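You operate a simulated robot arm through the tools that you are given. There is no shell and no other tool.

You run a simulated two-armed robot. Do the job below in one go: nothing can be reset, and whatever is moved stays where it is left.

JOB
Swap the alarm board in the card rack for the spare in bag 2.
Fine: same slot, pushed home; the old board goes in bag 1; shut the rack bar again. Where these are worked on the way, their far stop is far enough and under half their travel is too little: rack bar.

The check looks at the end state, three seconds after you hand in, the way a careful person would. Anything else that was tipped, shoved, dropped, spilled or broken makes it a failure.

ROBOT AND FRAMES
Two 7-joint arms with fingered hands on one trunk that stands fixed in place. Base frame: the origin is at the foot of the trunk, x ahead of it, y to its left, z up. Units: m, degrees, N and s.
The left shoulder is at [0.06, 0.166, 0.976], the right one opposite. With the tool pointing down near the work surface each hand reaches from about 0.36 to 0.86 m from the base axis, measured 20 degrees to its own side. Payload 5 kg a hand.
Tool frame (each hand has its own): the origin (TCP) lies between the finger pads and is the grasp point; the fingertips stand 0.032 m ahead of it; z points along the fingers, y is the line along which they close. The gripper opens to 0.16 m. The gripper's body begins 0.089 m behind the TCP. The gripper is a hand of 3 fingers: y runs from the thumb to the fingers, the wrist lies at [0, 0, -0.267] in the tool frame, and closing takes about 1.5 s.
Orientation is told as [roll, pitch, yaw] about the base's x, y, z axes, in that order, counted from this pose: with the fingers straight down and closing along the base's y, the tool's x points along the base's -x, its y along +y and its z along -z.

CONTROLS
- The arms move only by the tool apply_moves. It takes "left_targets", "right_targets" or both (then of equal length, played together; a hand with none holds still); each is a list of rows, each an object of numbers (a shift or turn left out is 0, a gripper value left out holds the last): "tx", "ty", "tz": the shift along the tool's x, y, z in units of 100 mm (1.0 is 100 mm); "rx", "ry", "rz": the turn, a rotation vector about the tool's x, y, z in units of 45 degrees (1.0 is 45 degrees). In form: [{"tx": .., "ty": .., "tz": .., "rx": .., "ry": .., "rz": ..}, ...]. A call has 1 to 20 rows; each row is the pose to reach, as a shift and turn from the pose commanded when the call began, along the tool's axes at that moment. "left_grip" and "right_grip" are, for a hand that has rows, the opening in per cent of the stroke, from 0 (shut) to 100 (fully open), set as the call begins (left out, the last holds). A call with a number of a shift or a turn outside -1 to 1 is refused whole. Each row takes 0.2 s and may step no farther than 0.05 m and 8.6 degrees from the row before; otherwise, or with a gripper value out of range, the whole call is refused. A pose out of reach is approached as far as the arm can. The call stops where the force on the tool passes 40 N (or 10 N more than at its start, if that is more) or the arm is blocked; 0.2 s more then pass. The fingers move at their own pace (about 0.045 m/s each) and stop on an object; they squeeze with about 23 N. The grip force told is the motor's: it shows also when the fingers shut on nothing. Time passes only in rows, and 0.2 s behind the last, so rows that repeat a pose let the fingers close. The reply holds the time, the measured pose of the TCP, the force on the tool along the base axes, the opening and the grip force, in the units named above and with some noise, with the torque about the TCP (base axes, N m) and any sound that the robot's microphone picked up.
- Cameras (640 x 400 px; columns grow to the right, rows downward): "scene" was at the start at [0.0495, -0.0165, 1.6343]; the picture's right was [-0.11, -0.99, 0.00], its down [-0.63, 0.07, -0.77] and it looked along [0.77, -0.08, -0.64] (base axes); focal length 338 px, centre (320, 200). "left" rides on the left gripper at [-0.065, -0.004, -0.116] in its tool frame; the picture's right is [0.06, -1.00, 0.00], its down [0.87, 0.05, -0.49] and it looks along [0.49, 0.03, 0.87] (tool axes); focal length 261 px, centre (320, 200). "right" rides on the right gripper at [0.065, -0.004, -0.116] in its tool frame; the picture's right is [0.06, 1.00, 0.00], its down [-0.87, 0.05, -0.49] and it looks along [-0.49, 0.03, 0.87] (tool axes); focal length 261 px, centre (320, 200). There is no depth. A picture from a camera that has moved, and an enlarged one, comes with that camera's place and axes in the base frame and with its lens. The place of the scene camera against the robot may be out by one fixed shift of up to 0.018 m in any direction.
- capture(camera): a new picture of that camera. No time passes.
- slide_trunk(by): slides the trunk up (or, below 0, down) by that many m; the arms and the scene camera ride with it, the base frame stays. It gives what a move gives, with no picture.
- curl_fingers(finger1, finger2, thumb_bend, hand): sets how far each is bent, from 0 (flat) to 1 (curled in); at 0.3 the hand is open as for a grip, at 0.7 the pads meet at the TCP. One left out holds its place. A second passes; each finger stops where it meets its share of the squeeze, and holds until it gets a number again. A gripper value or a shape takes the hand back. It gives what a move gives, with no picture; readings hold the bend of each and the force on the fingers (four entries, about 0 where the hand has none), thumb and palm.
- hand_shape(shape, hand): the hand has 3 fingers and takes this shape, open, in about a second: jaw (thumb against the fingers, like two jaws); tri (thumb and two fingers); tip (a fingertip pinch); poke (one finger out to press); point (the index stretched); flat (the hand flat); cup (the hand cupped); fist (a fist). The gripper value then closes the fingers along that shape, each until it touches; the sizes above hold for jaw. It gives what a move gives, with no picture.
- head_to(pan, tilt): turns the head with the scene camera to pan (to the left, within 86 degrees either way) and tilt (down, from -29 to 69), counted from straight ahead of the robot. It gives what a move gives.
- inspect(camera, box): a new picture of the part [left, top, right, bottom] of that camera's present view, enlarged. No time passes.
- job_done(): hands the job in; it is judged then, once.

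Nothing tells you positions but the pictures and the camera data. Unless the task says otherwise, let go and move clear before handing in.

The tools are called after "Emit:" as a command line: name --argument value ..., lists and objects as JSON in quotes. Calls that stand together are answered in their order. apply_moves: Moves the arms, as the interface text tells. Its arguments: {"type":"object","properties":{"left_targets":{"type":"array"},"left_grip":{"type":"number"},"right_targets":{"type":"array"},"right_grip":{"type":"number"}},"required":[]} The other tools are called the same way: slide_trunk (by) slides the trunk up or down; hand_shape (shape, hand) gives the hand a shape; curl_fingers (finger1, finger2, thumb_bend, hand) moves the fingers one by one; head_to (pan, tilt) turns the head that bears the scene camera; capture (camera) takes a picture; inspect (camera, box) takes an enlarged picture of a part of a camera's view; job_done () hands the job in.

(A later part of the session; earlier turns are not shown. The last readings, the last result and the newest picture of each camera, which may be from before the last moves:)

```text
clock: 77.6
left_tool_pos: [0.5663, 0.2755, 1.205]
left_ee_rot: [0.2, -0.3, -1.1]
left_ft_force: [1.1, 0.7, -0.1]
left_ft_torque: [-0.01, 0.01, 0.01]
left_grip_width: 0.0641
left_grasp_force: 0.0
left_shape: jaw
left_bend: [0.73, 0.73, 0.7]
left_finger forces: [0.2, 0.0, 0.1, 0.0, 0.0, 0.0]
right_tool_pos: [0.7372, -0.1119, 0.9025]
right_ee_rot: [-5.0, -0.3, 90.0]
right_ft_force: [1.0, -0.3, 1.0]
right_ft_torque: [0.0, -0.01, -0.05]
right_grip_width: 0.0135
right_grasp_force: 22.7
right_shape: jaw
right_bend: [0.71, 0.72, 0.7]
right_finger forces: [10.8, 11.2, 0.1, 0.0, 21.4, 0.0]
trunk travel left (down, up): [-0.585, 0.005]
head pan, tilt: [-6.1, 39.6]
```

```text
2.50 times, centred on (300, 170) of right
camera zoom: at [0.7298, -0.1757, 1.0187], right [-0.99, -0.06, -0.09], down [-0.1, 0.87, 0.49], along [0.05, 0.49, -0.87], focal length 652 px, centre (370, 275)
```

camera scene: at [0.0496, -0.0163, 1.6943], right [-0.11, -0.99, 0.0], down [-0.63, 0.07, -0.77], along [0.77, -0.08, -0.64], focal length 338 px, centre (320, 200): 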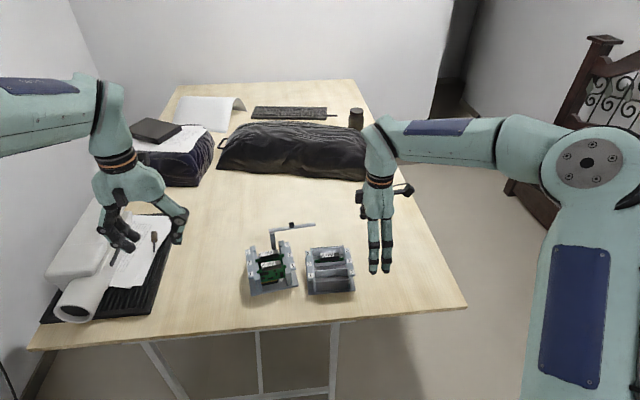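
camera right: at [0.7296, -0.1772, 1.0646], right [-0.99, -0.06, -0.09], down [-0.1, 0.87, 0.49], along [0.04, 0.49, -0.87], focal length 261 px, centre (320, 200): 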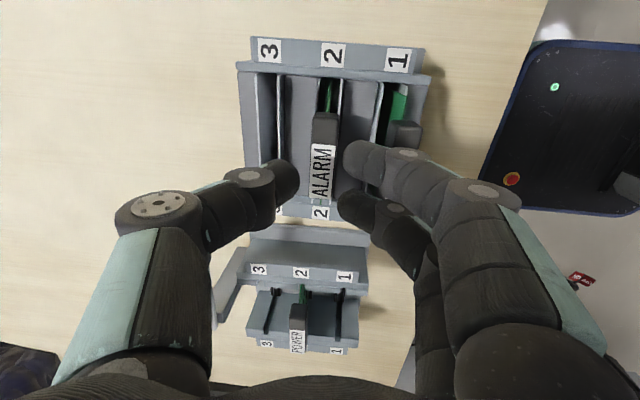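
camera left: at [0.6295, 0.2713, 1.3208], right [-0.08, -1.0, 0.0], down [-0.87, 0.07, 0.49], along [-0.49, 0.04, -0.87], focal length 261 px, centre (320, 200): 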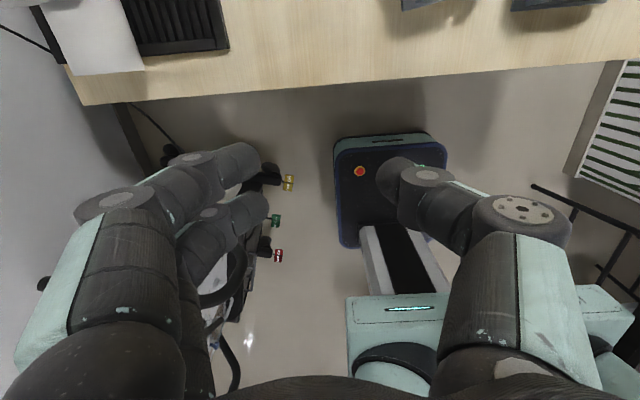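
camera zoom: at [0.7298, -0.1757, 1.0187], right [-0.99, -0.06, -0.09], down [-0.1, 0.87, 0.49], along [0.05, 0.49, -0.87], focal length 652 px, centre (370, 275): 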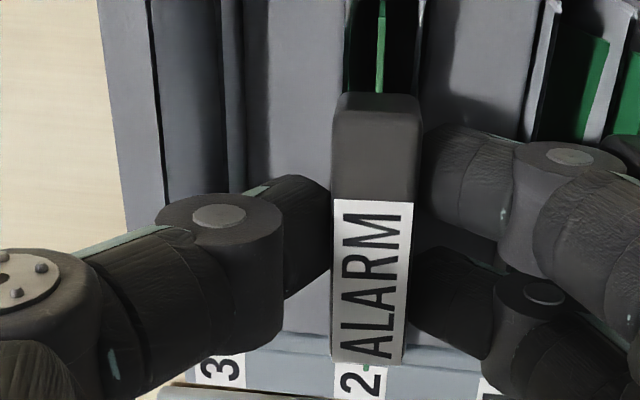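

Emit:
apply_moves --right_targets '[{"tz": -0.08, "ty": -0.007}, {"tz": -0.2, "ty": -0.017}, {"tz": -0.35, "ty": -0.031}, {"tz": -0.5, "ty": -0.044}]'

Emit:
inspect --camera "scene" --box '[220, 180, 380, 300]'

Emit:
capture --camera "right"

```text
clock: 78.6
left_tool_pos: [0.5659, 0.2761, 1.2042]
left_ee_rot: [0.1, -0.2, -0.9]
left_ft_force: [0.1, 0.5, 0.1]
left_ft_torque: [-0.01, 0.03, -0.01]
left_grip_width: 0.0641
left_grasp_force: 0.0
left_shape: jaw
left_bend: [0.73, 0.73, 0.7]
left_finger forces: [0.0, 0.0, 0.1, 0.0, 0.0, 0.0]
right_tool_pos: [0.7361, -0.1122, 0.9545]
right_ee_rot: [-5.1, -0.3, 90.1]
right_ft_force: [-0.2, 0.0, -0.8]
right_ft_torque: [0.01, -0.02, 0.02]
right_grip_width: 0.0139
right_grasp_force: 23.4
right_shape: jaw
right_bend: [0.71, 0.72, 0.7]
right_finger forces: [10.9, 10.2, 0.0, 0.0, 21.0, 0.1]
trunk travel left (down, up): [-0.585, 0.005]
head pan, tilt: [-6.1, 39.6]
```

```text
3.33 times, centred on (300, 240) of scene
camera zoom: at [0.0495, -0.0164, 1.6943], right [-0.11, -0.99, 0.0], down [-0.63, 0.07, -0.77], along [0.77, -0.08, -0.64], focal length 1126 px, centre (387, 67)
```

zoom: 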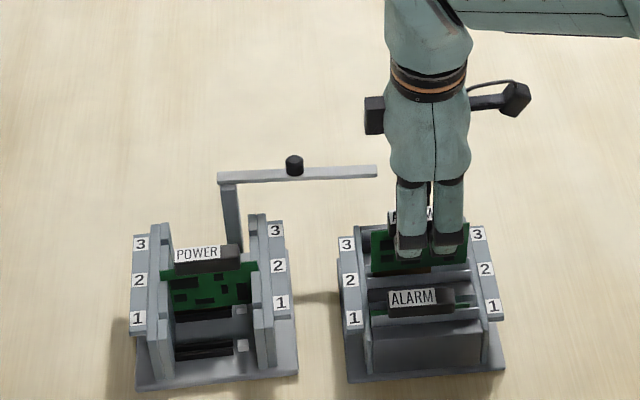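

```text
taken
camera right: at [0.7277, -0.1762, 1.07], right [-0.99, -0.06, -0.09], down [-0.1, 0.87, 0.49], along [0.05, 0.49, -0.87], focal length 261 px, centre (320, 200)
```

right: 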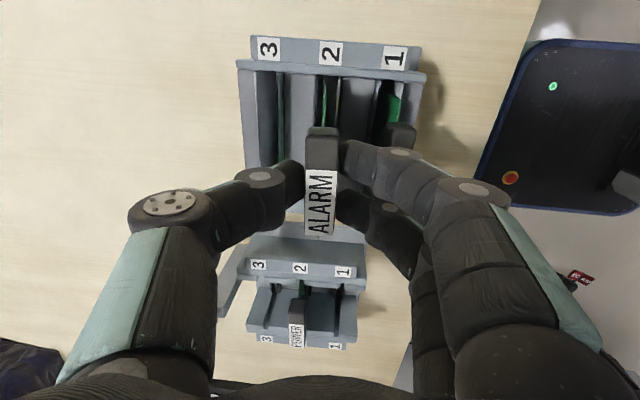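

Emit:
apply_moves --right_targets '[{"tz": -0.15, "ty": -0.013}, {"tz": -0.3, "ty": -0.026}, {"tz": -0.45, "ty": -0.04}, {"tz": -0.5, "ty": -0.044}]'

Emit:
apply_moves --right_targets '[{"tx": -0.15, "ty": 0.1}, {"tx": -0.35, "ty": 0.2}, {"tx": -0.55, "ty": 0.3}, {"tx": -0.75, "ty": 0.36}, {"tx": -0.95, "ty": 0.36}]'

Emit:
capture --camera "right"

Emit:
inspect --camera "scene" --box '[220, 180, 380, 300]'

```text
clock: 79.6
left_tool_pos: [0.5652, 0.2756, 1.2044]
left_ee_rot: [0.2, -0.3, -1.0]
left_ft_force: [-0.5, -0.4, 1.0]
left_ft_torque: [0.03, -0.05, 0.03]
left_grip_width: 0.0643
left_grasp_force: 0.1
left_shape: jaw
left_bend: [0.73, 0.73, 0.7]
left_finger forces: [0.0, 0.1, 0.0, 0.0, 0.0, 0.1]
right_tool_pos: [0.7364, -0.1127, 1.0058]
right_ee_rot: [-4.9, -0.3, 89.9]
right_ft_force: [0.3, 0.9, -0.7]
right_ft_torque: [0.02, 0.02, -0.02]
right_grip_width: 0.0138
right_grasp_force: 23.1
right_shape: jaw
right_bend: [0.71, 0.72, 0.7]
right_finger forces: [10.8, 10.1, 0.0, 0.1, 21.0, 0.0]
trunk travel left (down, up): [-0.585, 0.005]
head pan, tilt: [-6.1, 39.6]
```

```text
clock: 80.8
left_tool_pos: [0.5647, 0.2774, 1.2038]
left_ee_rot: [0.1, -0.3, -1.0]
left_ft_force: [0.4, 0.5, -1.2]
left_ft_torque: [-0.01, 0.04, -0.02]
left_grip_width: 0.064
left_grasp_force: 0.1
left_shape: jaw
left_bend: [0.73, 0.73, 0.7]
left_finger forces: [0.0, 0.0, 0.0, 0.0, 0.0, 0.0]
right_tool_pos: [0.7014, -0.0154, 1.0006]
right_ee_rot: [-5.1, -0.2, 90.0]
right_ft_force: [-0.3, -0.2, -1.1]
right_ft_torque: [0.03, -0.02, 0.01]
right_grip_width: 0.0135
right_grasp_force: 23.2
right_shape: jaw
right_bend: [0.71, 0.72, 0.7]
right_finger forces: [10.8, 10.2, 0.0, 0.1, 20.9, 0.0]
trunk travel left (down, up): [-0.585, 0.005]
head pan, tilt: [-6.1, 39.6]
```

```text
taken
camera right: at [0.6938, -0.0792, 1.1166], right [-0.99, -0.06, -0.09], down [-0.1, 0.87, 0.49], along [0.05, 0.49, -0.87], focal length 261 px, centre (320, 200)
```

right: 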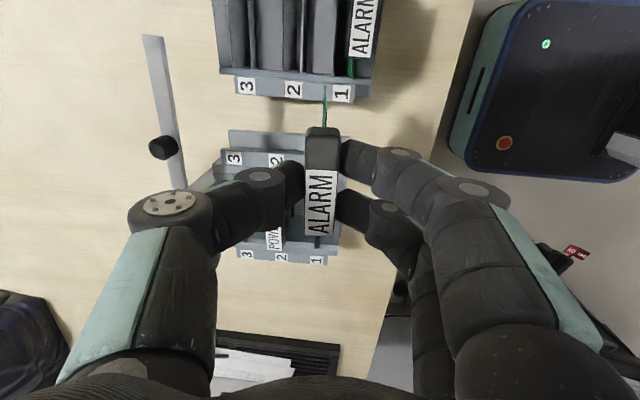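

```text
3.33 times, centred on (300, 240) of scene
camera zoom: at [0.0497, -0.0157, 1.6943], right [-0.11, -0.99, 0.0], down [-0.63, 0.07, -0.77], along [0.77, -0.08, -0.64], focal length 1126 px, centre (387, 67)
```

zoom: 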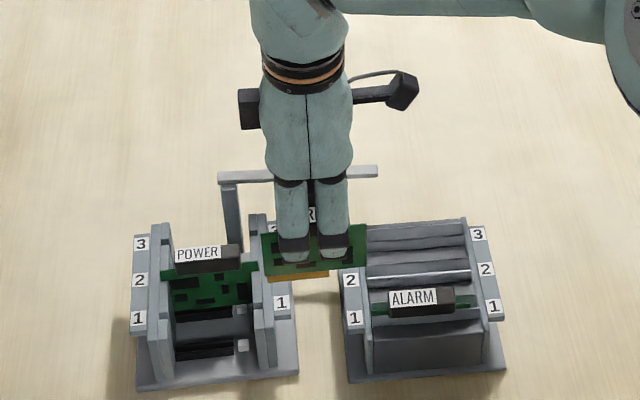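

Emit:
apply_moves --right_targets '[{"tx": -0.2, "tz": -0.04}, {"tx": -0.4, "tz": -0.05}, {"tx": -0.6, "tz": -0.05}, {"tx": -0.8, "tz": -0.05}, {"tx": -0.93, "tz": -0.05}]'

Emit:
capture --camera "right"

Emit:
inspect --camera "right" --box '[190, 60, 400, 250]'

Emit:
inspect --camera "scene" --box '[230, 200, 320, 300]'

```text
clock: 82.0
left_tool_pos: [0.5652, 0.2771, 1.2044]
left_ee_rot: [0.0, -0.3, -1.0]
left_ft_force: [-0.5, 0.1, 0.0]
left_ft_torque: [-0.02, 0.01, -0.03]
left_grip_width: 0.0642
left_grasp_force: 0.1
left_shape: jaw
left_bend: [0.73, 0.73, 0.7]
left_finger forces: [0.0, 0.0, 0.0, 0.1, 0.1, 0.0]
right_tool_pos: [0.7016, 0.0783, 1.0077]
right_ee_rot: [-5.0, -0.3, 90.0]
right_ft_force: [0.6, -0.5, -0.8]
right_ft_torque: [-0.04, 0.02, -0.01]
right_grip_width: 0.0134
right_grasp_force: 22.6
right_shape: jaw
right_bend: [0.71, 0.72, 0.7]
right_finger forces: [10.8, 10.1, 0.1, 0.0, 20.8, 0.0]
trunk travel left (down, up): [-0.585, 0.005]
head pan, tilt: [-6.1, 39.6]
```

```text
taken
camera right: at [0.6927, 0.0137, 1.1235], right [-0.99, -0.06, -0.09], down [-0.1, 0.87, 0.49], along [0.04, 0.49, -0.87], focal length 261 px, centre (320, 200)
```

right: 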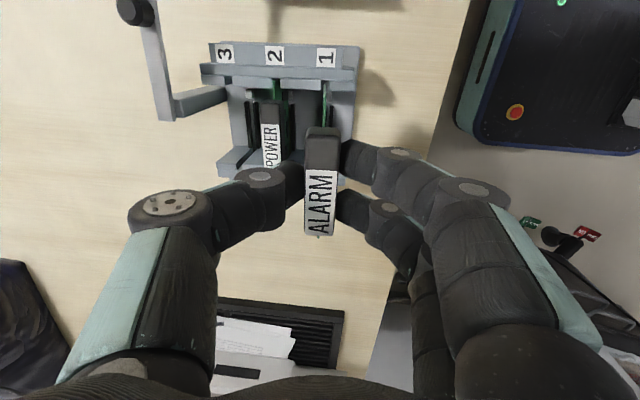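

```text
2.11 times, centred on (295, 155) of right
camera zoom: at [0.6927, 0.0137, 1.1235], right [-0.99, -0.06, -0.09], down [-0.1, 0.87, 0.49], along [0.04, 0.49, -0.87], focal length 549 px, centre (373, 295)
```

zoom: 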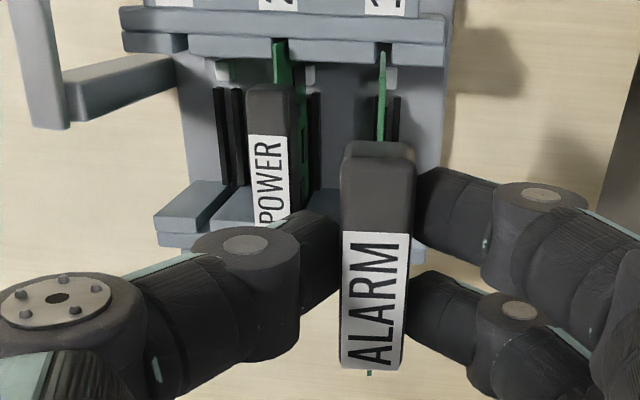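

```text
4.00 times, centred on (275, 250) of scene
camera zoom: at [0.0496, -0.0159, 1.6943], right [-0.11, -0.99, 0.0], down [-0.63, 0.07, -0.77], along [0.77, -0.08, -0.64], focal length 1351 px, centre (500, 0)
```

zoom: 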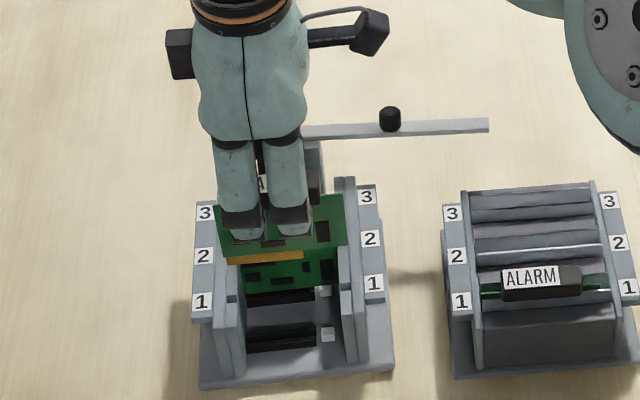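

Emit:
inspect --camera "right" --box '[190, 30, 370, 130]'

Emit:
inspect --camera "right" --box '[200, 90, 360, 250]'

```text
3.56 times, centred on (280, 80) of right
camera zoom: at [0.6927, 0.0137, 1.1235], right [-0.99, -0.06, -0.09], down [-0.1, 0.87, 0.49], along [0.04, 0.49, -0.87], focal length 927 px, centre (462, 627)
```

zoom: 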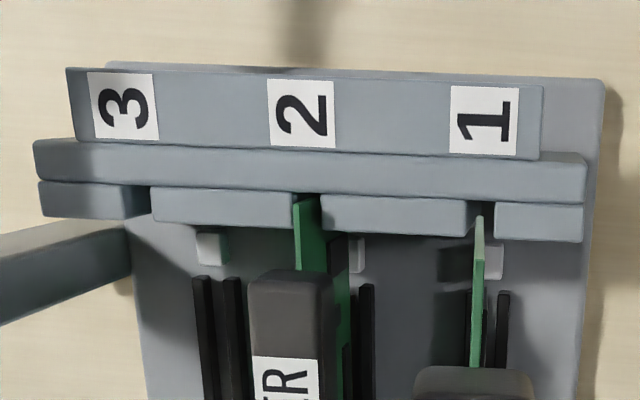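

```text
2.50 times, centred on (280, 170) of right
camera zoom: at [0.6927, 0.0137, 1.1235], right [-0.99, -0.06, -0.09], down [-0.1, 0.87, 0.49], along [0.04, 0.49, -0.87], focal length 652 px, centre (420, 275)
```

zoom: 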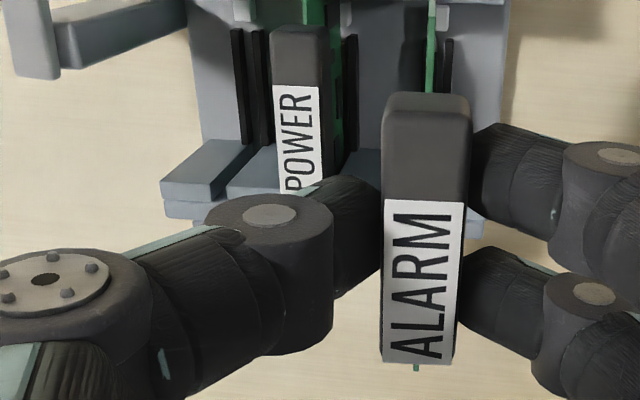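

Emit:
inspect --camera "right" --box '[300, 75, 360, 135]'

Emit:
inspect --camera "scene" --box '[250, 220, 300, 270]'

```text
6.67 times, centred on (330, 105) of right
camera zoom: at [0.6927, 0.0137, 1.1235], right [-0.99, -0.06, -0.09], down [-0.1, 0.87, 0.49], along [0.04, 0.49, -0.87], focal length 1738 px, centre (253, 833)
```

zoom: 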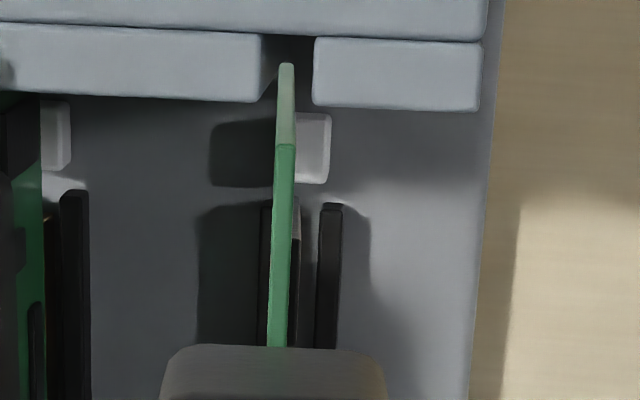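

```text
8.00 times, centred on (275, 245) of scene
camera zoom: at [0.0496, -0.0159, 1.6943], right [-0.11, -0.99, 0.0], down [-0.63, 0.07, -0.77], along [0.77, -0.08, -0.64], focal length 2702 px, centre (680, -160)
```

zoom: 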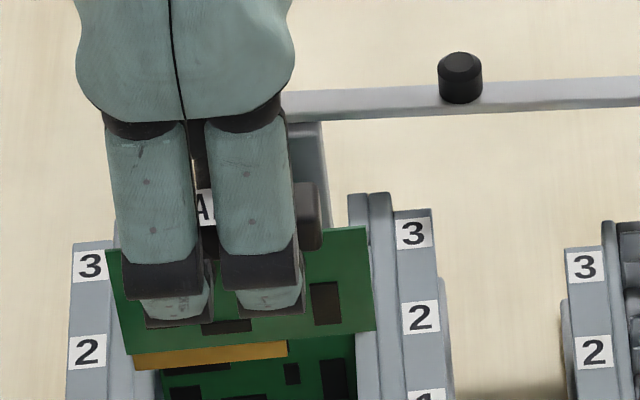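

The view shows the slot-1 guide gap clearly: the spare leans about 4° forward and needs to move roughly +9 mm in x and +2.5 mm in y. I'll correct the pose above the slot.

Emit:
apply_moves --right_targets '[{"tx": -0.008, "ty": -0.03, "tz": 0.003, "rx": -0.03}, {"tx": -0.016, "ty": -0.06, "tz": 0.005, "rx": -0.06}, {"tx": -0.025, "ty": -0.089, "tz": 0.008, "rx": -0.089}, {"tx": -0.025, "ty": -0.089, "tz": 0.008, "rx": -0.089}]'

Emit:
inspect --camera "right" --box '[300, 75, 360, 135]'

Emit:
inspect --camera "right" --box '[190, 30, 370, 250]'

```text
clock: 83.0
left_tool_pos: [0.5651, 0.2753, 1.2053]
left_ee_rot: [0.2, -0.4, -1.0]
left_ft_force: [-0.1, -0.1, -0.6]
left_ft_torque: [0.0, 0.0, 0.03]
left_grip_width: 0.0643
left_grasp_force: 0.2
left_shape: jaw
left_bend: [0.73, 0.73, 0.7]
left_finger forces: [0.0, 0.0, 0.0, 0.0, 0.0, 0.0]
right_tool_pos: [0.7085, 0.0783, 1.0075]
right_ee_rot: [-1.0, -0.3, 90.1]
right_ft_force: [-0.7, -0.8, 0.0]
right_ft_torque: [0.01, 0.03, -0.02]
right_grip_width: 0.0134
right_grasp_force: 23.1
right_shape: jaw
right_bend: [0.71, 0.72, 0.7]
right_finger forces: [10.8, 10.1, 0.0, 0.0, 20.8, 0.0]
trunk travel left (down, up): [-0.585, 0.005]
head pan, tilt: [-6.1, 39.6]
```

```text
6.67 times, centred on (330, 105) of right
camera zoom: at [0.7106, 0.0141, 1.1235], right [-1.0, -0.06, -0.02], down [-0.06, 0.87, 0.49], along [-0.02, 0.49, -0.87], focal length 1738 px, centre (253, 833)
```

zoom: 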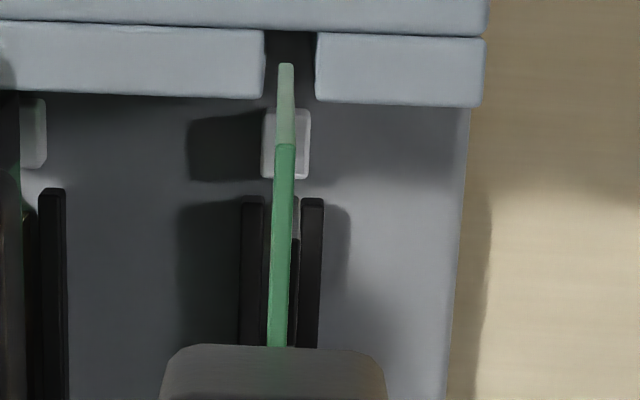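

```text
1.82 times, centred on (280, 140) of right
camera zoom: at [0.7106, 0.0141, 1.1235], right [-1.0, -0.06, -0.02], down [-0.06, 0.87, 0.49], along [-0.02, 0.49, -0.87], focal length 474 px, centre (393, 309)
```

zoom: 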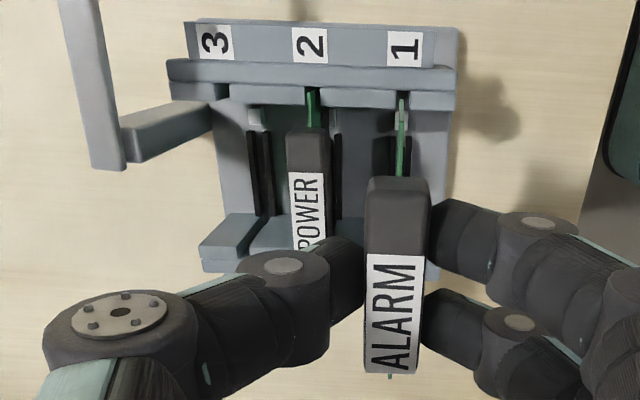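

Emit:
apply_moves --right_targets '[{"tx": -0.015}, {"tx": -0.03}, {"tx": -0.03}]'

Emit:
inspect --camera "right" --box '[300, 75, 360, 135]'

```text
clock: 83.8
left_tool_pos: [0.5651, 0.2748, 1.2042]
left_ee_rot: [0.1, -0.2, -1.1]
left_ft_force: [0.3, -0.6, 0.7]
left_ft_torque: [0.02, 0.0, 0.0]
left_grip_width: 0.0639
left_grasp_force: 0.2
left_shape: jaw
left_bend: [0.73, 0.73, 0.7]
left_finger forces: [0.1, 0.0, 0.1, 0.0, 0.1, 0.0]
right_tool_pos: [0.7097, 0.0814, 1.0063]
right_ee_rot: [-0.9, -0.2, 89.9]
right_ft_force: [0.0, -0.7, -0.7]
right_ft_torque: [0.01, -0.01, 0.01]
right_grip_width: 0.0136
right_grasp_force: 22.9
right_shape: jaw
right_bend: [0.71, 0.72, 0.7]
right_finger forces: [10.6, 10.1, 0.0, 0.0, 20.8, 0.0]
trunk travel left (down, up): [-0.585, 0.005]
head pan, tilt: [-6.1, 39.6]
```

```text
6.67 times, centred on (330, 105) of right
camera zoom: at [0.7097, 0.0166, 1.1224], right [-1.0, -0.06, -0.02], down [-0.06, 0.87, 0.49], along [-0.02, 0.49, -0.87], focal length 1738 px, centre (253, 833)
```

zoom: 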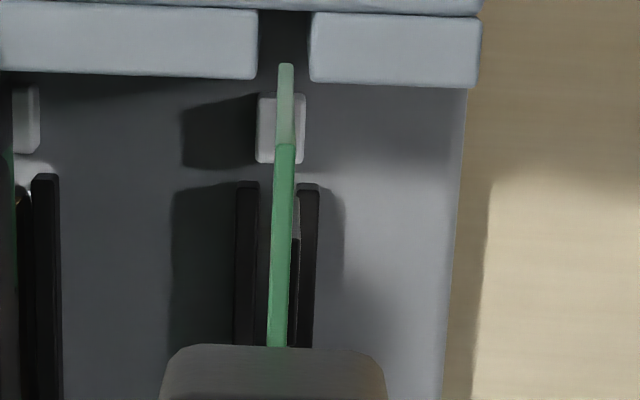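

Emit:
apply_moves --right_targets '[{"tz": 0.12, "ty": 0.002}, {"tz": 0.24, "ty": 0.004}, {"tz": 0.34, "ty": 0.006}]'

Emit:
inspect --camera "right" --box '[290, 75, 360, 145]'

Emit:
inspect --camera "scene" --box '[230, 200, 320, 300]'

```text
clock: 84.6
left_tool_pos: [0.5642, 0.2752, 1.2052]
left_ee_rot: [0.1, -0.3, -1.0]
left_ft_force: [0.6, 0.4, 0.1]
left_ft_torque: [-0.03, 0.01, 0.0]
left_grip_width: 0.0642
left_grasp_force: 0.0
left_shape: jaw
left_bend: [0.73, 0.73, 0.7]
left_finger forces: [0.1, 0.0, 0.1, 0.0, 0.0, 0.0]
right_tool_pos: [0.7102, 0.079, 0.9717]
right_ee_rot: [-1.0, -0.3, 90.0]
right_ft_force: [0.4, -0.2, 0.6]
right_ft_torque: [0.0, 0.02, -0.02]
right_grip_width: 0.0135
right_grasp_force: 23.2
right_shape: jaw
right_bend: [0.71, 0.72, 0.7]
right_finger forces: [10.7, 10.1, 0.0, 0.0, 20.8, 0.0]
trunk travel left (down, up): [-0.585, 0.005]
head pan, tilt: [-6.1, 39.6]
```

```text
5.71 times, centred on (325, 110) of right
camera zoom: at [0.7101, 0.0155, 1.0882], right [-1.0, -0.06, -0.02], down [-0.06, 0.87, 0.49], along [-0.02, 0.49, -0.87], focal length 1489 px, centre (291, 714)
```

zoom: 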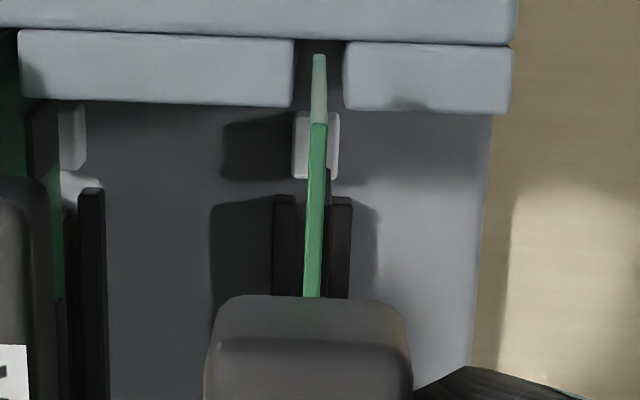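

```text
4.00 times, centred on (275, 250) of scene
camera zoom: at [0.0499, -0.0164, 1.6943], right [-0.11, -0.99, 0.0], down [-0.63, 0.07, -0.77], along [0.77, -0.08, -0.64], focal length 1351 px, centre (500, 0)
```

zoom: 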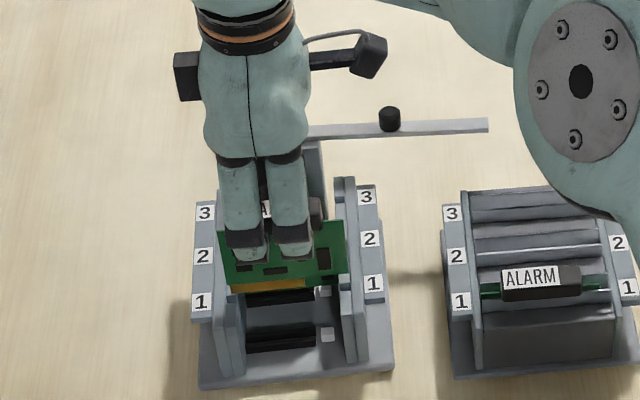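

Emit:
apply_moves --right_targets '[{"tz": 0.08, "ty": 0.001}, {"tz": 0.16, "ty": 0.003}, {"tz": 0.24, "ty": 0.004}]'

Emit:
inspect --camera "right" --box '[230, 75, 400, 235]'

Emit:
inspect --camera "scene" --box '[230, 200, 320, 300]'

```text
clock: 85.4
left_tool_pos: [0.5649, 0.2761, 1.2042]
left_ee_rot: [0.3, -0.3, -1.0]
left_ft_force: [-0.1, 0.5, 0.2]
left_ft_torque: [0.0, 0.01, 0.01]
left_grip_width: 0.064
left_grasp_force: 0.1
left_shape: jaw
left_bend: [0.73, 0.73, 0.7]
left_finger forces: [0.0, 0.0, 0.0, 0.0, 0.0, 0.0]
right_tool_pos: [0.71, 0.0814, 0.9477]
right_ee_rot: [-1.0, -0.3, 90.0]
right_ft_force: [0.0, -0.4, -0.4]
right_ft_torque: [-0.01, 0.01, -0.01]
right_grip_width: 0.0134
right_grasp_force: 22.7
right_shape: jaw
right_bend: [0.71, 0.72, 0.7]
right_finger forces: [10.7, 10.2, 0.0, 0.2, 20.7, 0.0]
trunk travel left (down, up): [-0.585, 0.005]
head pan, tilt: [-6.1, 39.6]
```

```text
2.50 times, centred on (315, 155) of right
camera zoom: at [0.7111, 0.0165, 1.0638], right [-1.0, -0.06, -0.02], down [-0.06, 0.87, 0.49], along [-0.02, 0.49, -0.87], focal length 652 px, centre (332, 312)
```

zoom: 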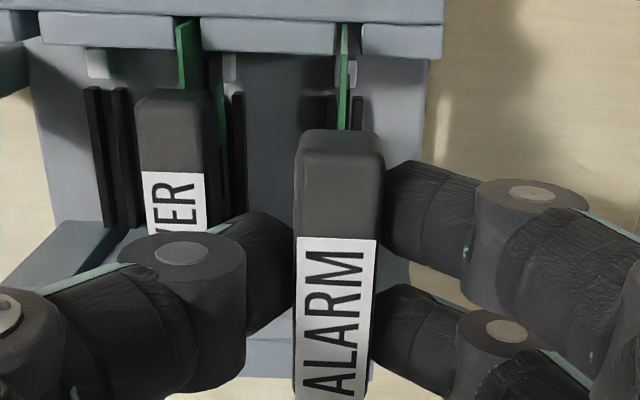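

```text
4.00 times, centred on (275, 250) of scene
camera zoom: at [0.0499, -0.0164, 1.6943], right [-0.11, -0.99, 0.0], down [-0.63, 0.07, -0.77], along [0.77, -0.08, -0.64], focal length 1351 px, centre (500, 0)
```

zoom: 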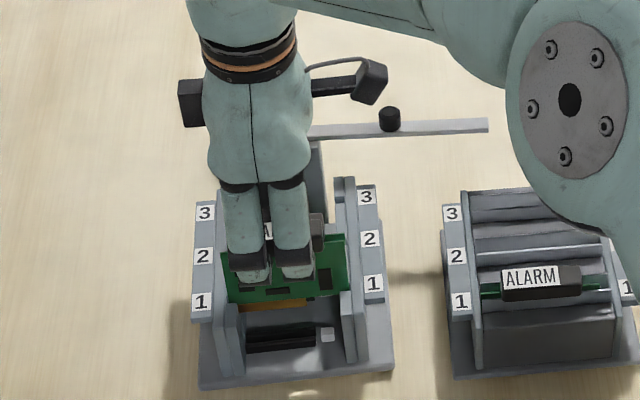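

Emit:
apply_moves --right_targets '[{"tz": 0.07, "ty": 0.001}, {"tz": 0.14, "ty": 0.002}, {"tz": 0.21, "ty": 0.004}]'

Emit:
inspect --camera "right" --box '[230, 75, 400, 235]'

Emit:
inspect --camera "scene" --box '[230, 200, 320, 300]'

```text
clock: 86.2
left_tool_pos: [0.5654, 0.2762, 1.2043]
left_ee_rot: [0.2, -0.4, -1.0]
left_ft_force: [0.8, -0.3, -0.7]
left_ft_torque: [0.02, 0.01, 0.02]
left_grip_width: 0.0642
left_grasp_force: 0.1
left_shape: jaw
left_bend: [0.73, 0.73, 0.7]
left_finger forces: [0.1, 0.1, 0.0, 0.0, 0.0, 0.1]
right_tool_pos: [0.708, 0.0794, 0.9278]
right_ee_rot: [-1.0, -0.4, 90.0]
right_ft_force: [0.2, 0.8, 0.0]
right_ft_torque: [0.05, 0.0, 0.01]
right_grip_width: 0.0136
right_grasp_force: 23.1
right_shape: jaw
right_bend: [0.71, 0.72, 0.7]
right_finger forces: [10.6, 10.1, 0.0, 0.0, 20.8, 0.0]
trunk travel left (down, up): [-0.585, 0.005]
head pan, tilt: [-6.1, 39.6]
```

```text
2.50 times, centred on (315, 155) of right
camera zoom: at [0.7095, 0.0163, 1.0429], right [-1.0, -0.06, -0.02], down [-0.06, 0.87, 0.49], along [-0.02, 0.49, -0.87], focal length 652 px, centre (332, 312)
```

zoom: 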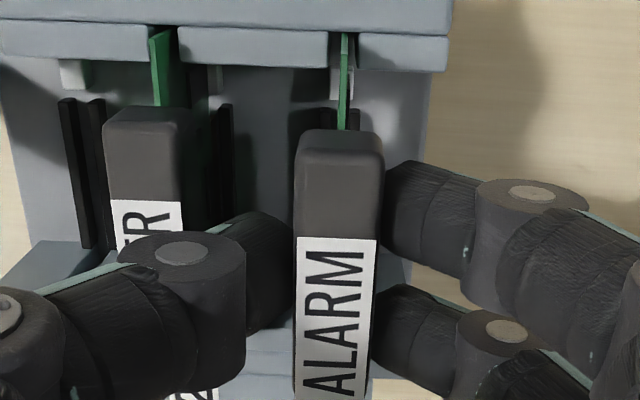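

```text
4.00 times, centred on (275, 250) of scene
camera zoom: at [0.0498, -0.0163, 1.6943], right [-0.11, -0.99, 0.0], down [-0.63, 0.07, -0.77], along [0.77, -0.08, -0.64], focal length 1351 px, centre (500, 0)
```

zoom: 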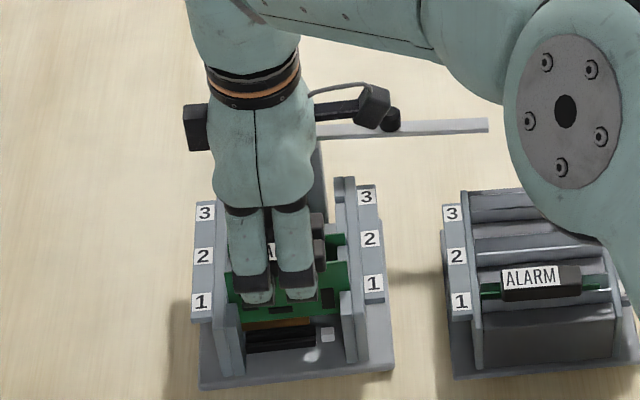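

Emit:
apply_moves --right_targets '[{"tz": 0.045, "ty": 0.001}, {"tz": 0.09, "ty": 0.002}]'

Emit:
apply_moves --right_targets '[{"tz": 0.03}, {"tz": 0.06}]'

Emit:
inspect --camera "right" --box '[230, 75, 400, 235]'

```text
clock: 86.8
left_tool_pos: [0.5653, 0.2758, 1.2051]
left_ee_rot: [0.1, -0.2, -1.0]
left_ft_force: [-0.5, -0.2, 0.1]
left_ft_torque: [0.0, 0.01, -0.02]
left_grip_width: 0.0642
left_grasp_force: 0.0
left_shape: jaw
left_bend: [0.73, 0.73, 0.7]
left_finger forces: [0.0, 0.0, 0.0, 0.1, 0.0, 0.0]
right_tool_pos: [0.7075, 0.0796, 0.9179]
right_ee_rot: [-1.0, -0.2, 90.0]
right_ft_force: [0.2, 0.8, -0.2]
right_ft_torque: [0.04, -0.02, 0.02]
right_grip_width: 0.0135
right_grasp_force: 23.4
right_shape: jaw
right_bend: [0.71, 0.72, 0.7]
right_finger forces: [10.7, 10.1, 0.1, 0.0, 20.8, 0.1]
trunk travel left (down, up): [-0.585, 0.005]
head pan, tilt: [-6.1, 39.6]
```

```text
clock: 87.4
left_tool_pos: [0.5643, 0.2756, 1.2058]
left_ee_rot: [0.3, -0.4, -1.0]
left_ft_force: [0.1, 0.4, 0.3]
left_ft_torque: [-0.02, 0.01, 0.02]
left_grip_width: 0.0639
left_grasp_force: 0.1
left_shape: jaw
left_bend: [0.73, 0.73, 0.7]
left_finger forces: [0.0, 0.0, 0.1, 0.0, 0.0, 0.0]
right_tool_pos: [0.7079, 0.0818, 0.9108]
right_ee_rot: [-0.9, -0.3, 90.0]
right_ft_force: [-2.2, -0.4, 1.7]
right_ft_torque: [0.0, -0.04, -0.05]
right_grip_width: 0.0134
right_grasp_force: 23.2
right_shape: jaw
right_bend: [0.71, 0.72, 0.7]
right_finger forces: [11.5, 10.7, 0.0, 0.0, 24.6, 0.0]
trunk travel left (down, up): [-0.585, 0.005]
head pan, tilt: [-6.1, 39.6]
```

```text
2.50 times, centred on (315, 155) of right
camera zoom: at [0.7094, 0.0166, 1.0269], right [-1.0, -0.06, -0.02], down [-0.06, 0.87, 0.49], along [-0.02, 0.49, -0.87], focal length 652 px, centre (332, 312)
```

zoom: 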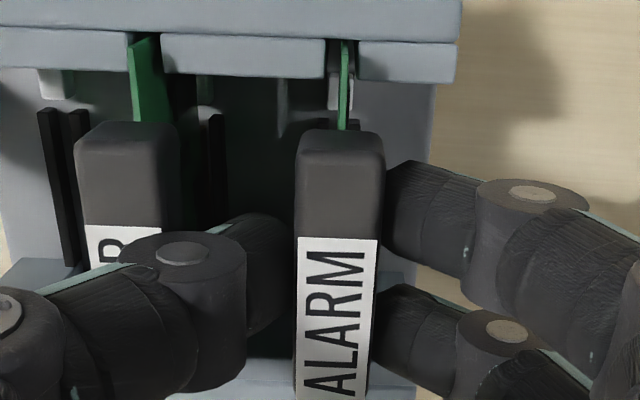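

Emit:
apply_moves --right_targets '[{"ty": 0.008}, {"ty": 0.015}, {"ty": 0.018}]' --right_grip 13

Emit:
inspect --camera "right" --box '[230, 75, 400, 235]'

```text
clock: 88.2
left_tool_pos: [0.5662, 0.2751, 1.2048]
left_ee_rot: [0.1, -0.3, -1.0]
left_ft_force: [0.6, -0.4, 0.5]
left_ft_torque: [0.0, 0.04, 0.05]
left_grip_width: 0.0644
left_grasp_force: 0.1
left_shape: jaw
left_bend: [0.73, 0.73, 0.7]
left_finger forces: [0.0, 0.1, 0.0, 0.0, 0.1, 0.1]
right_tool_pos: [0.7074, 0.0821, 0.9117]
right_ee_rot: [-1.0, -0.1, 90.0]
right_ft_force: [-2.5, -0.3, 0.5]
right_ft_torque: [0.01, 0.03, -0.04]
right_grip_width: 0.0196
right_grasp_force: 0.0
right_shape: jaw
right_bend: [0.72, 0.72, 0.7]
right_finger forces: [0.0, 0.2, 0.0, 0.0, 3.4, 0.1]
trunk travel left (down, up): [-0.585, 0.005]
head pan, tilt: [-6.1, 39.6]
```

```text
2.50 times, centred on (315, 155) of right
camera zoom: at [0.7079, 0.0168, 1.0279], right [-1.0, -0.06, -0.02], down [-0.06, 0.87, 0.49], along [-0.02, 0.49, -0.87], focal length 652 px, centre (332, 312)
```

zoom: 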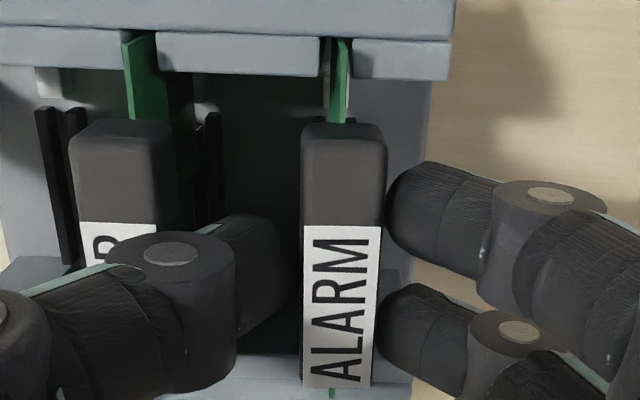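

Emit:
apply_moves --right_targets '[{"tz": -0.05, "ty": 0.008}, {"tz": -0.15, "ty": 0.006}, {"tz": -0.3, "ty": 0.003}, {"tz": -0.4, "ty": 0.0}]'

Emit:
capture --camera "right"

Emit:
inspect --camera "right" --box '[220, 50, 380, 220]'

Emit:
inspect --camera "scene" --box '[230, 200, 320, 300]'

```text
clock: 89.2
left_tool_pos: [0.5658, 0.2756, 1.2051]
left_ee_rot: [0.2, -0.3, -0.9]
left_ft_force: [-0.6, -0.4, 0.3]
left_ft_torque: [-0.01, -0.02, -0.01]
left_grip_width: 0.064
left_grasp_force: 0.0
left_shape: jaw
left_bend: [0.73, 0.73, 0.7]
left_finger forces: [0.0, 0.0, 0.0, 0.1, 0.0, 0.1]
right_tool_pos: [0.706, 0.0824, 0.9532]
right_ee_rot: [-0.9, -0.3, 89.9]
right_ft_force: [0.9, 0.3, -0.3]
right_ft_torque: [-0.02, -0.02, 0.01]
right_grip_width: 0.0207
right_grasp_force: 0.0
right_shape: jaw
right_bend: [0.72, 0.72, 0.7]
right_finger forces: [0.0, 0.1, 0.0, 0.0, 0.0, 0.1]
trunk travel left (down, up): [-0.585, 0.005]
head pan, tilt: [-6.1, 39.6]
```

```text
taken
camera right: at [0.7074, 0.017, 1.068], right [-1.0, -0.06, -0.02], down [-0.06, 0.87, 0.49], along [-0.02, 0.49, -0.87], focal length 261 px, centre (320, 200)
```

right: 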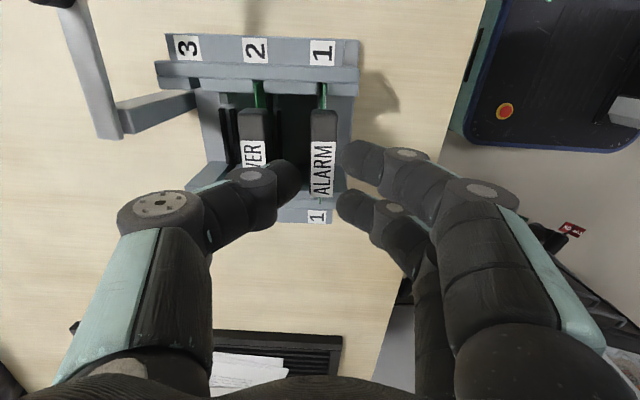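

```text
2.35 times, centred on (300, 135) of right
camera zoom: at [0.7074, 0.017, 1.068], right [-1.0, -0.06, -0.02], down [-0.06, 0.87, 0.49], along [-0.02, 0.49, -0.87], focal length 613 px, centre (367, 353)
```

zoom: 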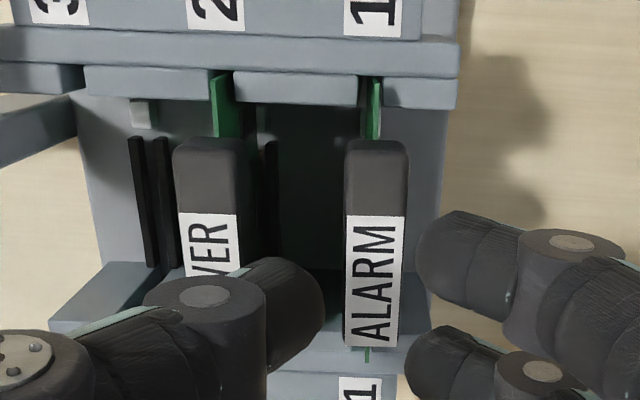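

```text
4.00 times, centred on (275, 250) of scene
camera zoom: at [0.0496, -0.0163, 1.6943], right [-0.11, -0.99, 0.0], down [-0.63, 0.07, -0.77], along [0.77, -0.08, -0.64], focal length 1351 px, centre (500, 0)
```

zoom: 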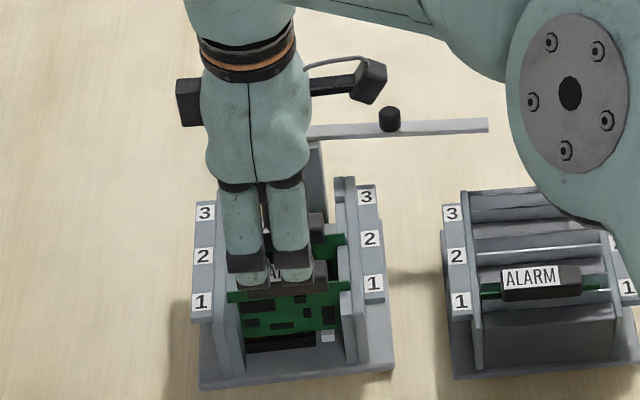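

The spare is in slot 1 and released. Now I'll close the fingers and press straight down on its handle to push it home.

Emit:
apply_moves --right_targets '[{"ty": -0.03, "tz": -0.05}, {"ty": -0.06, "tz": -0.05}, {"ty": -0.08, "tx": 0.02, "tz": -0.05}, {"ty": -0.08, "tx": 0.02, "tz": -0.05}, {"ty": -0.08, "tx": 0.02, "tz": -0.05}]' --right_grip 0

Emit:
inspect --camera "right" --box '[220, 50, 380, 220]'

Emit:
inspect --camera "scene" --box '[230, 200, 320, 300]'

```text
clock: 90.4
left_tool_pos: [0.5641, 0.277, 1.2049]
left_ee_rot: [0.2, -0.3, -0.9]
left_ft_force: [-0.3, 0.7, -0.2]
left_ft_torque: [-0.01, 0.02, 0.0]
left_grip_width: 0.0641
left_grasp_force: 0.1
left_shape: jaw
left_bend: [0.73, 0.73, 0.7]
left_finger forces: [0.0, 0.0, 0.0, 0.0, 0.0, 0.1]
right_tool_pos: [0.7152, 0.0792, 0.9572]
right_ee_rot: [-0.9, -0.3, 90.1]
right_ft_force: [0.5, 0.3, 0.4]
right_ft_torque: [0.02, -0.02, -0.01]
right_grip_width: 0.0
right_grasp_force: 22.9
right_shape: jaw
right_bend: [0.65, 0.65, 0.67]
right_finger forces: [0.0, 0.0, 0.0, 0.0, 0.0, 0.0]
trunk travel left (down, up): [-0.585, 0.005]
head pan, tilt: [-6.1, 39.6]
```

```text
2.35 times, centred on (300, 135) of right
camera zoom: at [0.7157, 0.0151, 1.073], right [-1.0, -0.06, -0.02], down [-0.06, 0.87, 0.49], along [-0.02, 0.49, -0.87], focal length 613 px, centre (367, 353)
```

zoom: 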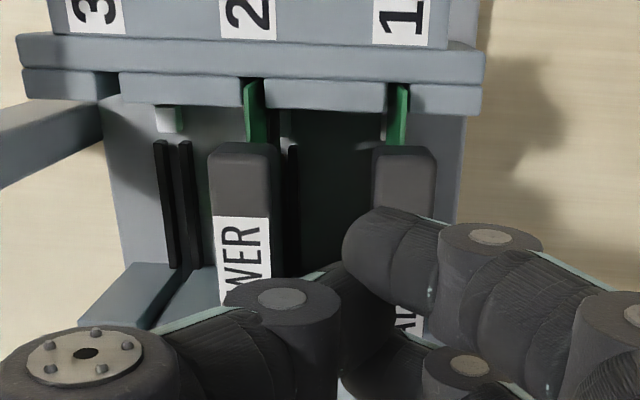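

```text
4.00 times, centred on (275, 250) of scene
camera zoom: at [0.0496, -0.0164, 1.6943], right [-0.11, -0.99, 0.0], down [-0.63, 0.07, -0.77], along [0.77, -0.08, -0.64], focal length 1351 px, centre (500, 0)
```

zoom: 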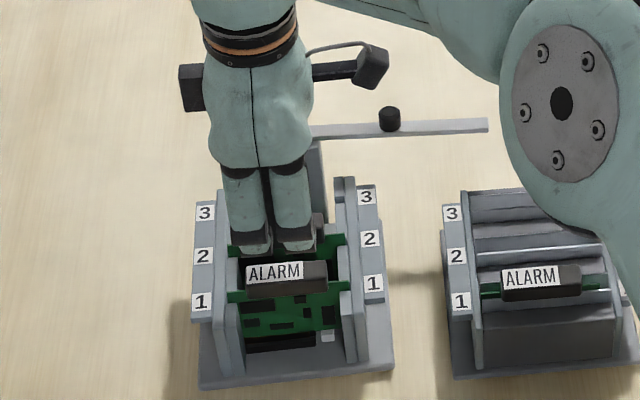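

Emit:
apply_moves --right_targets '[{"tz": 0.08}, {"tz": 0.16}, {"tz": 0.2}]'

Emit:
apply_moves --right_targets '[{"tz": 0.03}, {"tz": 0.06}]'

Emit:
inspect --camera "right" --box '[220, 70, 420, 240]'

```text
clock: 91.2
left_tool_pos: [0.5641, 0.2757, 1.2045]
left_ee_rot: [0.2, -0.3, -1.1]
left_ft_force: [-0.5, 0.0, -0.1]
left_ft_torque: [0.0, 0.02, -0.02]
left_grip_width: 0.0639
left_grasp_force: 0.1
left_shape: jaw
left_bend: [0.73, 0.73, 0.7]
left_finger forces: [0.0, 0.1, 0.1, 0.0, 0.0, 0.1]
right_tool_pos: [0.714, 0.0793, 0.9365]
right_ee_rot: [-1.0, -0.3, 89.9]
right_ft_force: [-0.2, -0.3, -0.3]
right_ft_torque: [-0.03, 0.03, -0.02]
right_grip_width: 0.0
right_grasp_force: 23.5
right_shape: jaw
right_bend: [0.65, 0.65, 0.67]
right_finger forces: [0.0, 0.1, 0.0, 0.0, 0.0, 0.0]
trunk travel left (down, up): [-0.585, 0.005]
head pan, tilt: [-6.1, 39.6]
```

```text
clock: 91.8
left_tool_pos: [0.5636, 0.2752, 1.2064]
left_ee_rot: [0.2, -0.3, -1.0]
left_ft_force: [0.0, 0.2, 0.1]
left_ft_torque: [0.03, -0.01, 0.01]
left_grip_width: 0.064
left_grasp_force: 0.0
left_shape: jaw
left_bend: [0.73, 0.73, 0.7]
left_finger forces: [0.0, 0.0, 0.0, 0.0, 0.0, 0.0]
right_tool_pos: [0.7142, 0.0794, 0.9332]
right_ee_rot: [-1.2, -0.3, 90.1]
right_ft_force: [-4.9, -1.9, 15.1]
right_ft_torque: [0.18, 0.18, 0.07]
right_grip_width: 0.0001
right_grasp_force: 23.1
right_shape: jaw
right_bend: [0.65, 0.66, 0.67]
right_finger forces: [0.1, 21.6, 0.1, 0.0, 0.0, 0.1]
trunk travel left (down, up): [-0.585, 0.005]
head pan, tilt: [-6.1, 39.6]
```

```text
2.35 times, centred on (320, 155) of right
camera zoom: at [0.7142, 0.0151, 1.0492], right [-1.0, -0.06, -0.02], down [-0.06, 0.87, 0.5], along [-0.01, 0.5, -0.87], focal length 613 px, centre (320, 306)
```

zoom: 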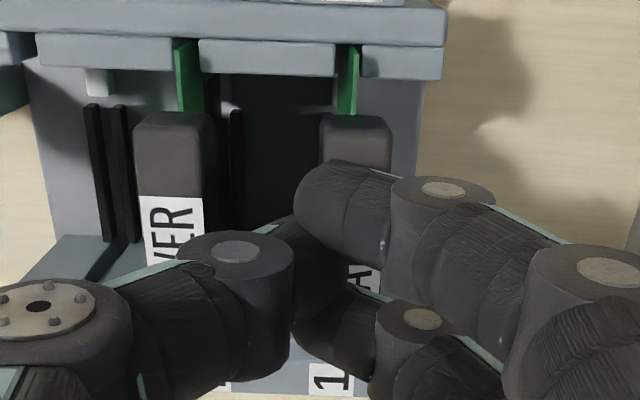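

Emit:
apply_moves --right_targets '[{"tz": 0.015}, {"tz": 0.03}]'

Emit:
inspect --camera "right" --box '[220, 70, 420, 240]'

Emit:
inspect --camera "scene" --box '[230, 200, 320, 300]'

```text
clock: 92.4
left_tool_pos: [0.5619, 0.2745, 1.2071]
left_ee_rot: [0.1, -0.4, -1.0]
left_ft_force: [0.1, -0.3, -0.1]
left_ft_torque: [0.02, -0.01, 0.01]
left_grip_width: 0.0644
left_grasp_force: 0.0
left_shape: jaw
left_bend: [0.73, 0.73, 0.7]
left_finger forces: [0.0, 0.0, 0.0, 0.0, 0.1, 0.1]
right_tool_pos: [0.7127, 0.0805, 0.9334]
right_ee_rot: [-1.3, -0.4, 90.1]
right_ft_force: [-10.6, -2.2, 36.5]
right_ft_torque: [0.19, 0.31, 0.1]
right_grip_width: 0.0
right_grasp_force: 23.4
right_shape: jaw
right_bend: [0.67, 0.68, 0.67]
right_finger forces: [27.6, 32.4, 0.0, 0.0, 0.0, 0.0]
trunk travel left (down, up): [-0.585, 0.005]
head pan, tilt: [-6.1, 39.6]
```

```text
2.35 times, centred on (320, 155) of right
camera zoom: at [0.7132, 0.0149, 1.0481], right [-1.0, -0.06, -0.02], down [-0.06, 0.87, 0.5], along [-0.01, 0.5, -0.87], focal length 613 px, centre (320, 306)
```

zoom: 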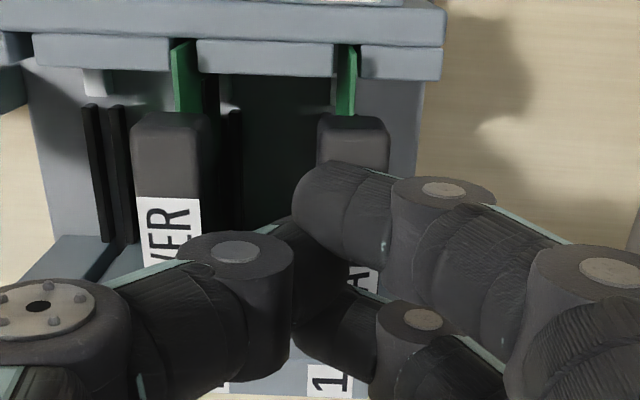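

```text
4.00 times, centred on (275, 250) of scene
camera zoom: at [0.0451, -0.017, 1.6949], right [-0.11, -0.99, 0.0], down [-0.63, 0.07, -0.77], along [0.77, -0.08, -0.64], focal length 1351 px, centre (500, 0)
```

zoom: 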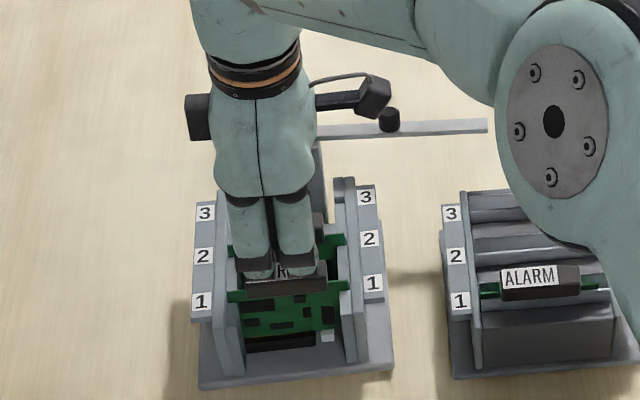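

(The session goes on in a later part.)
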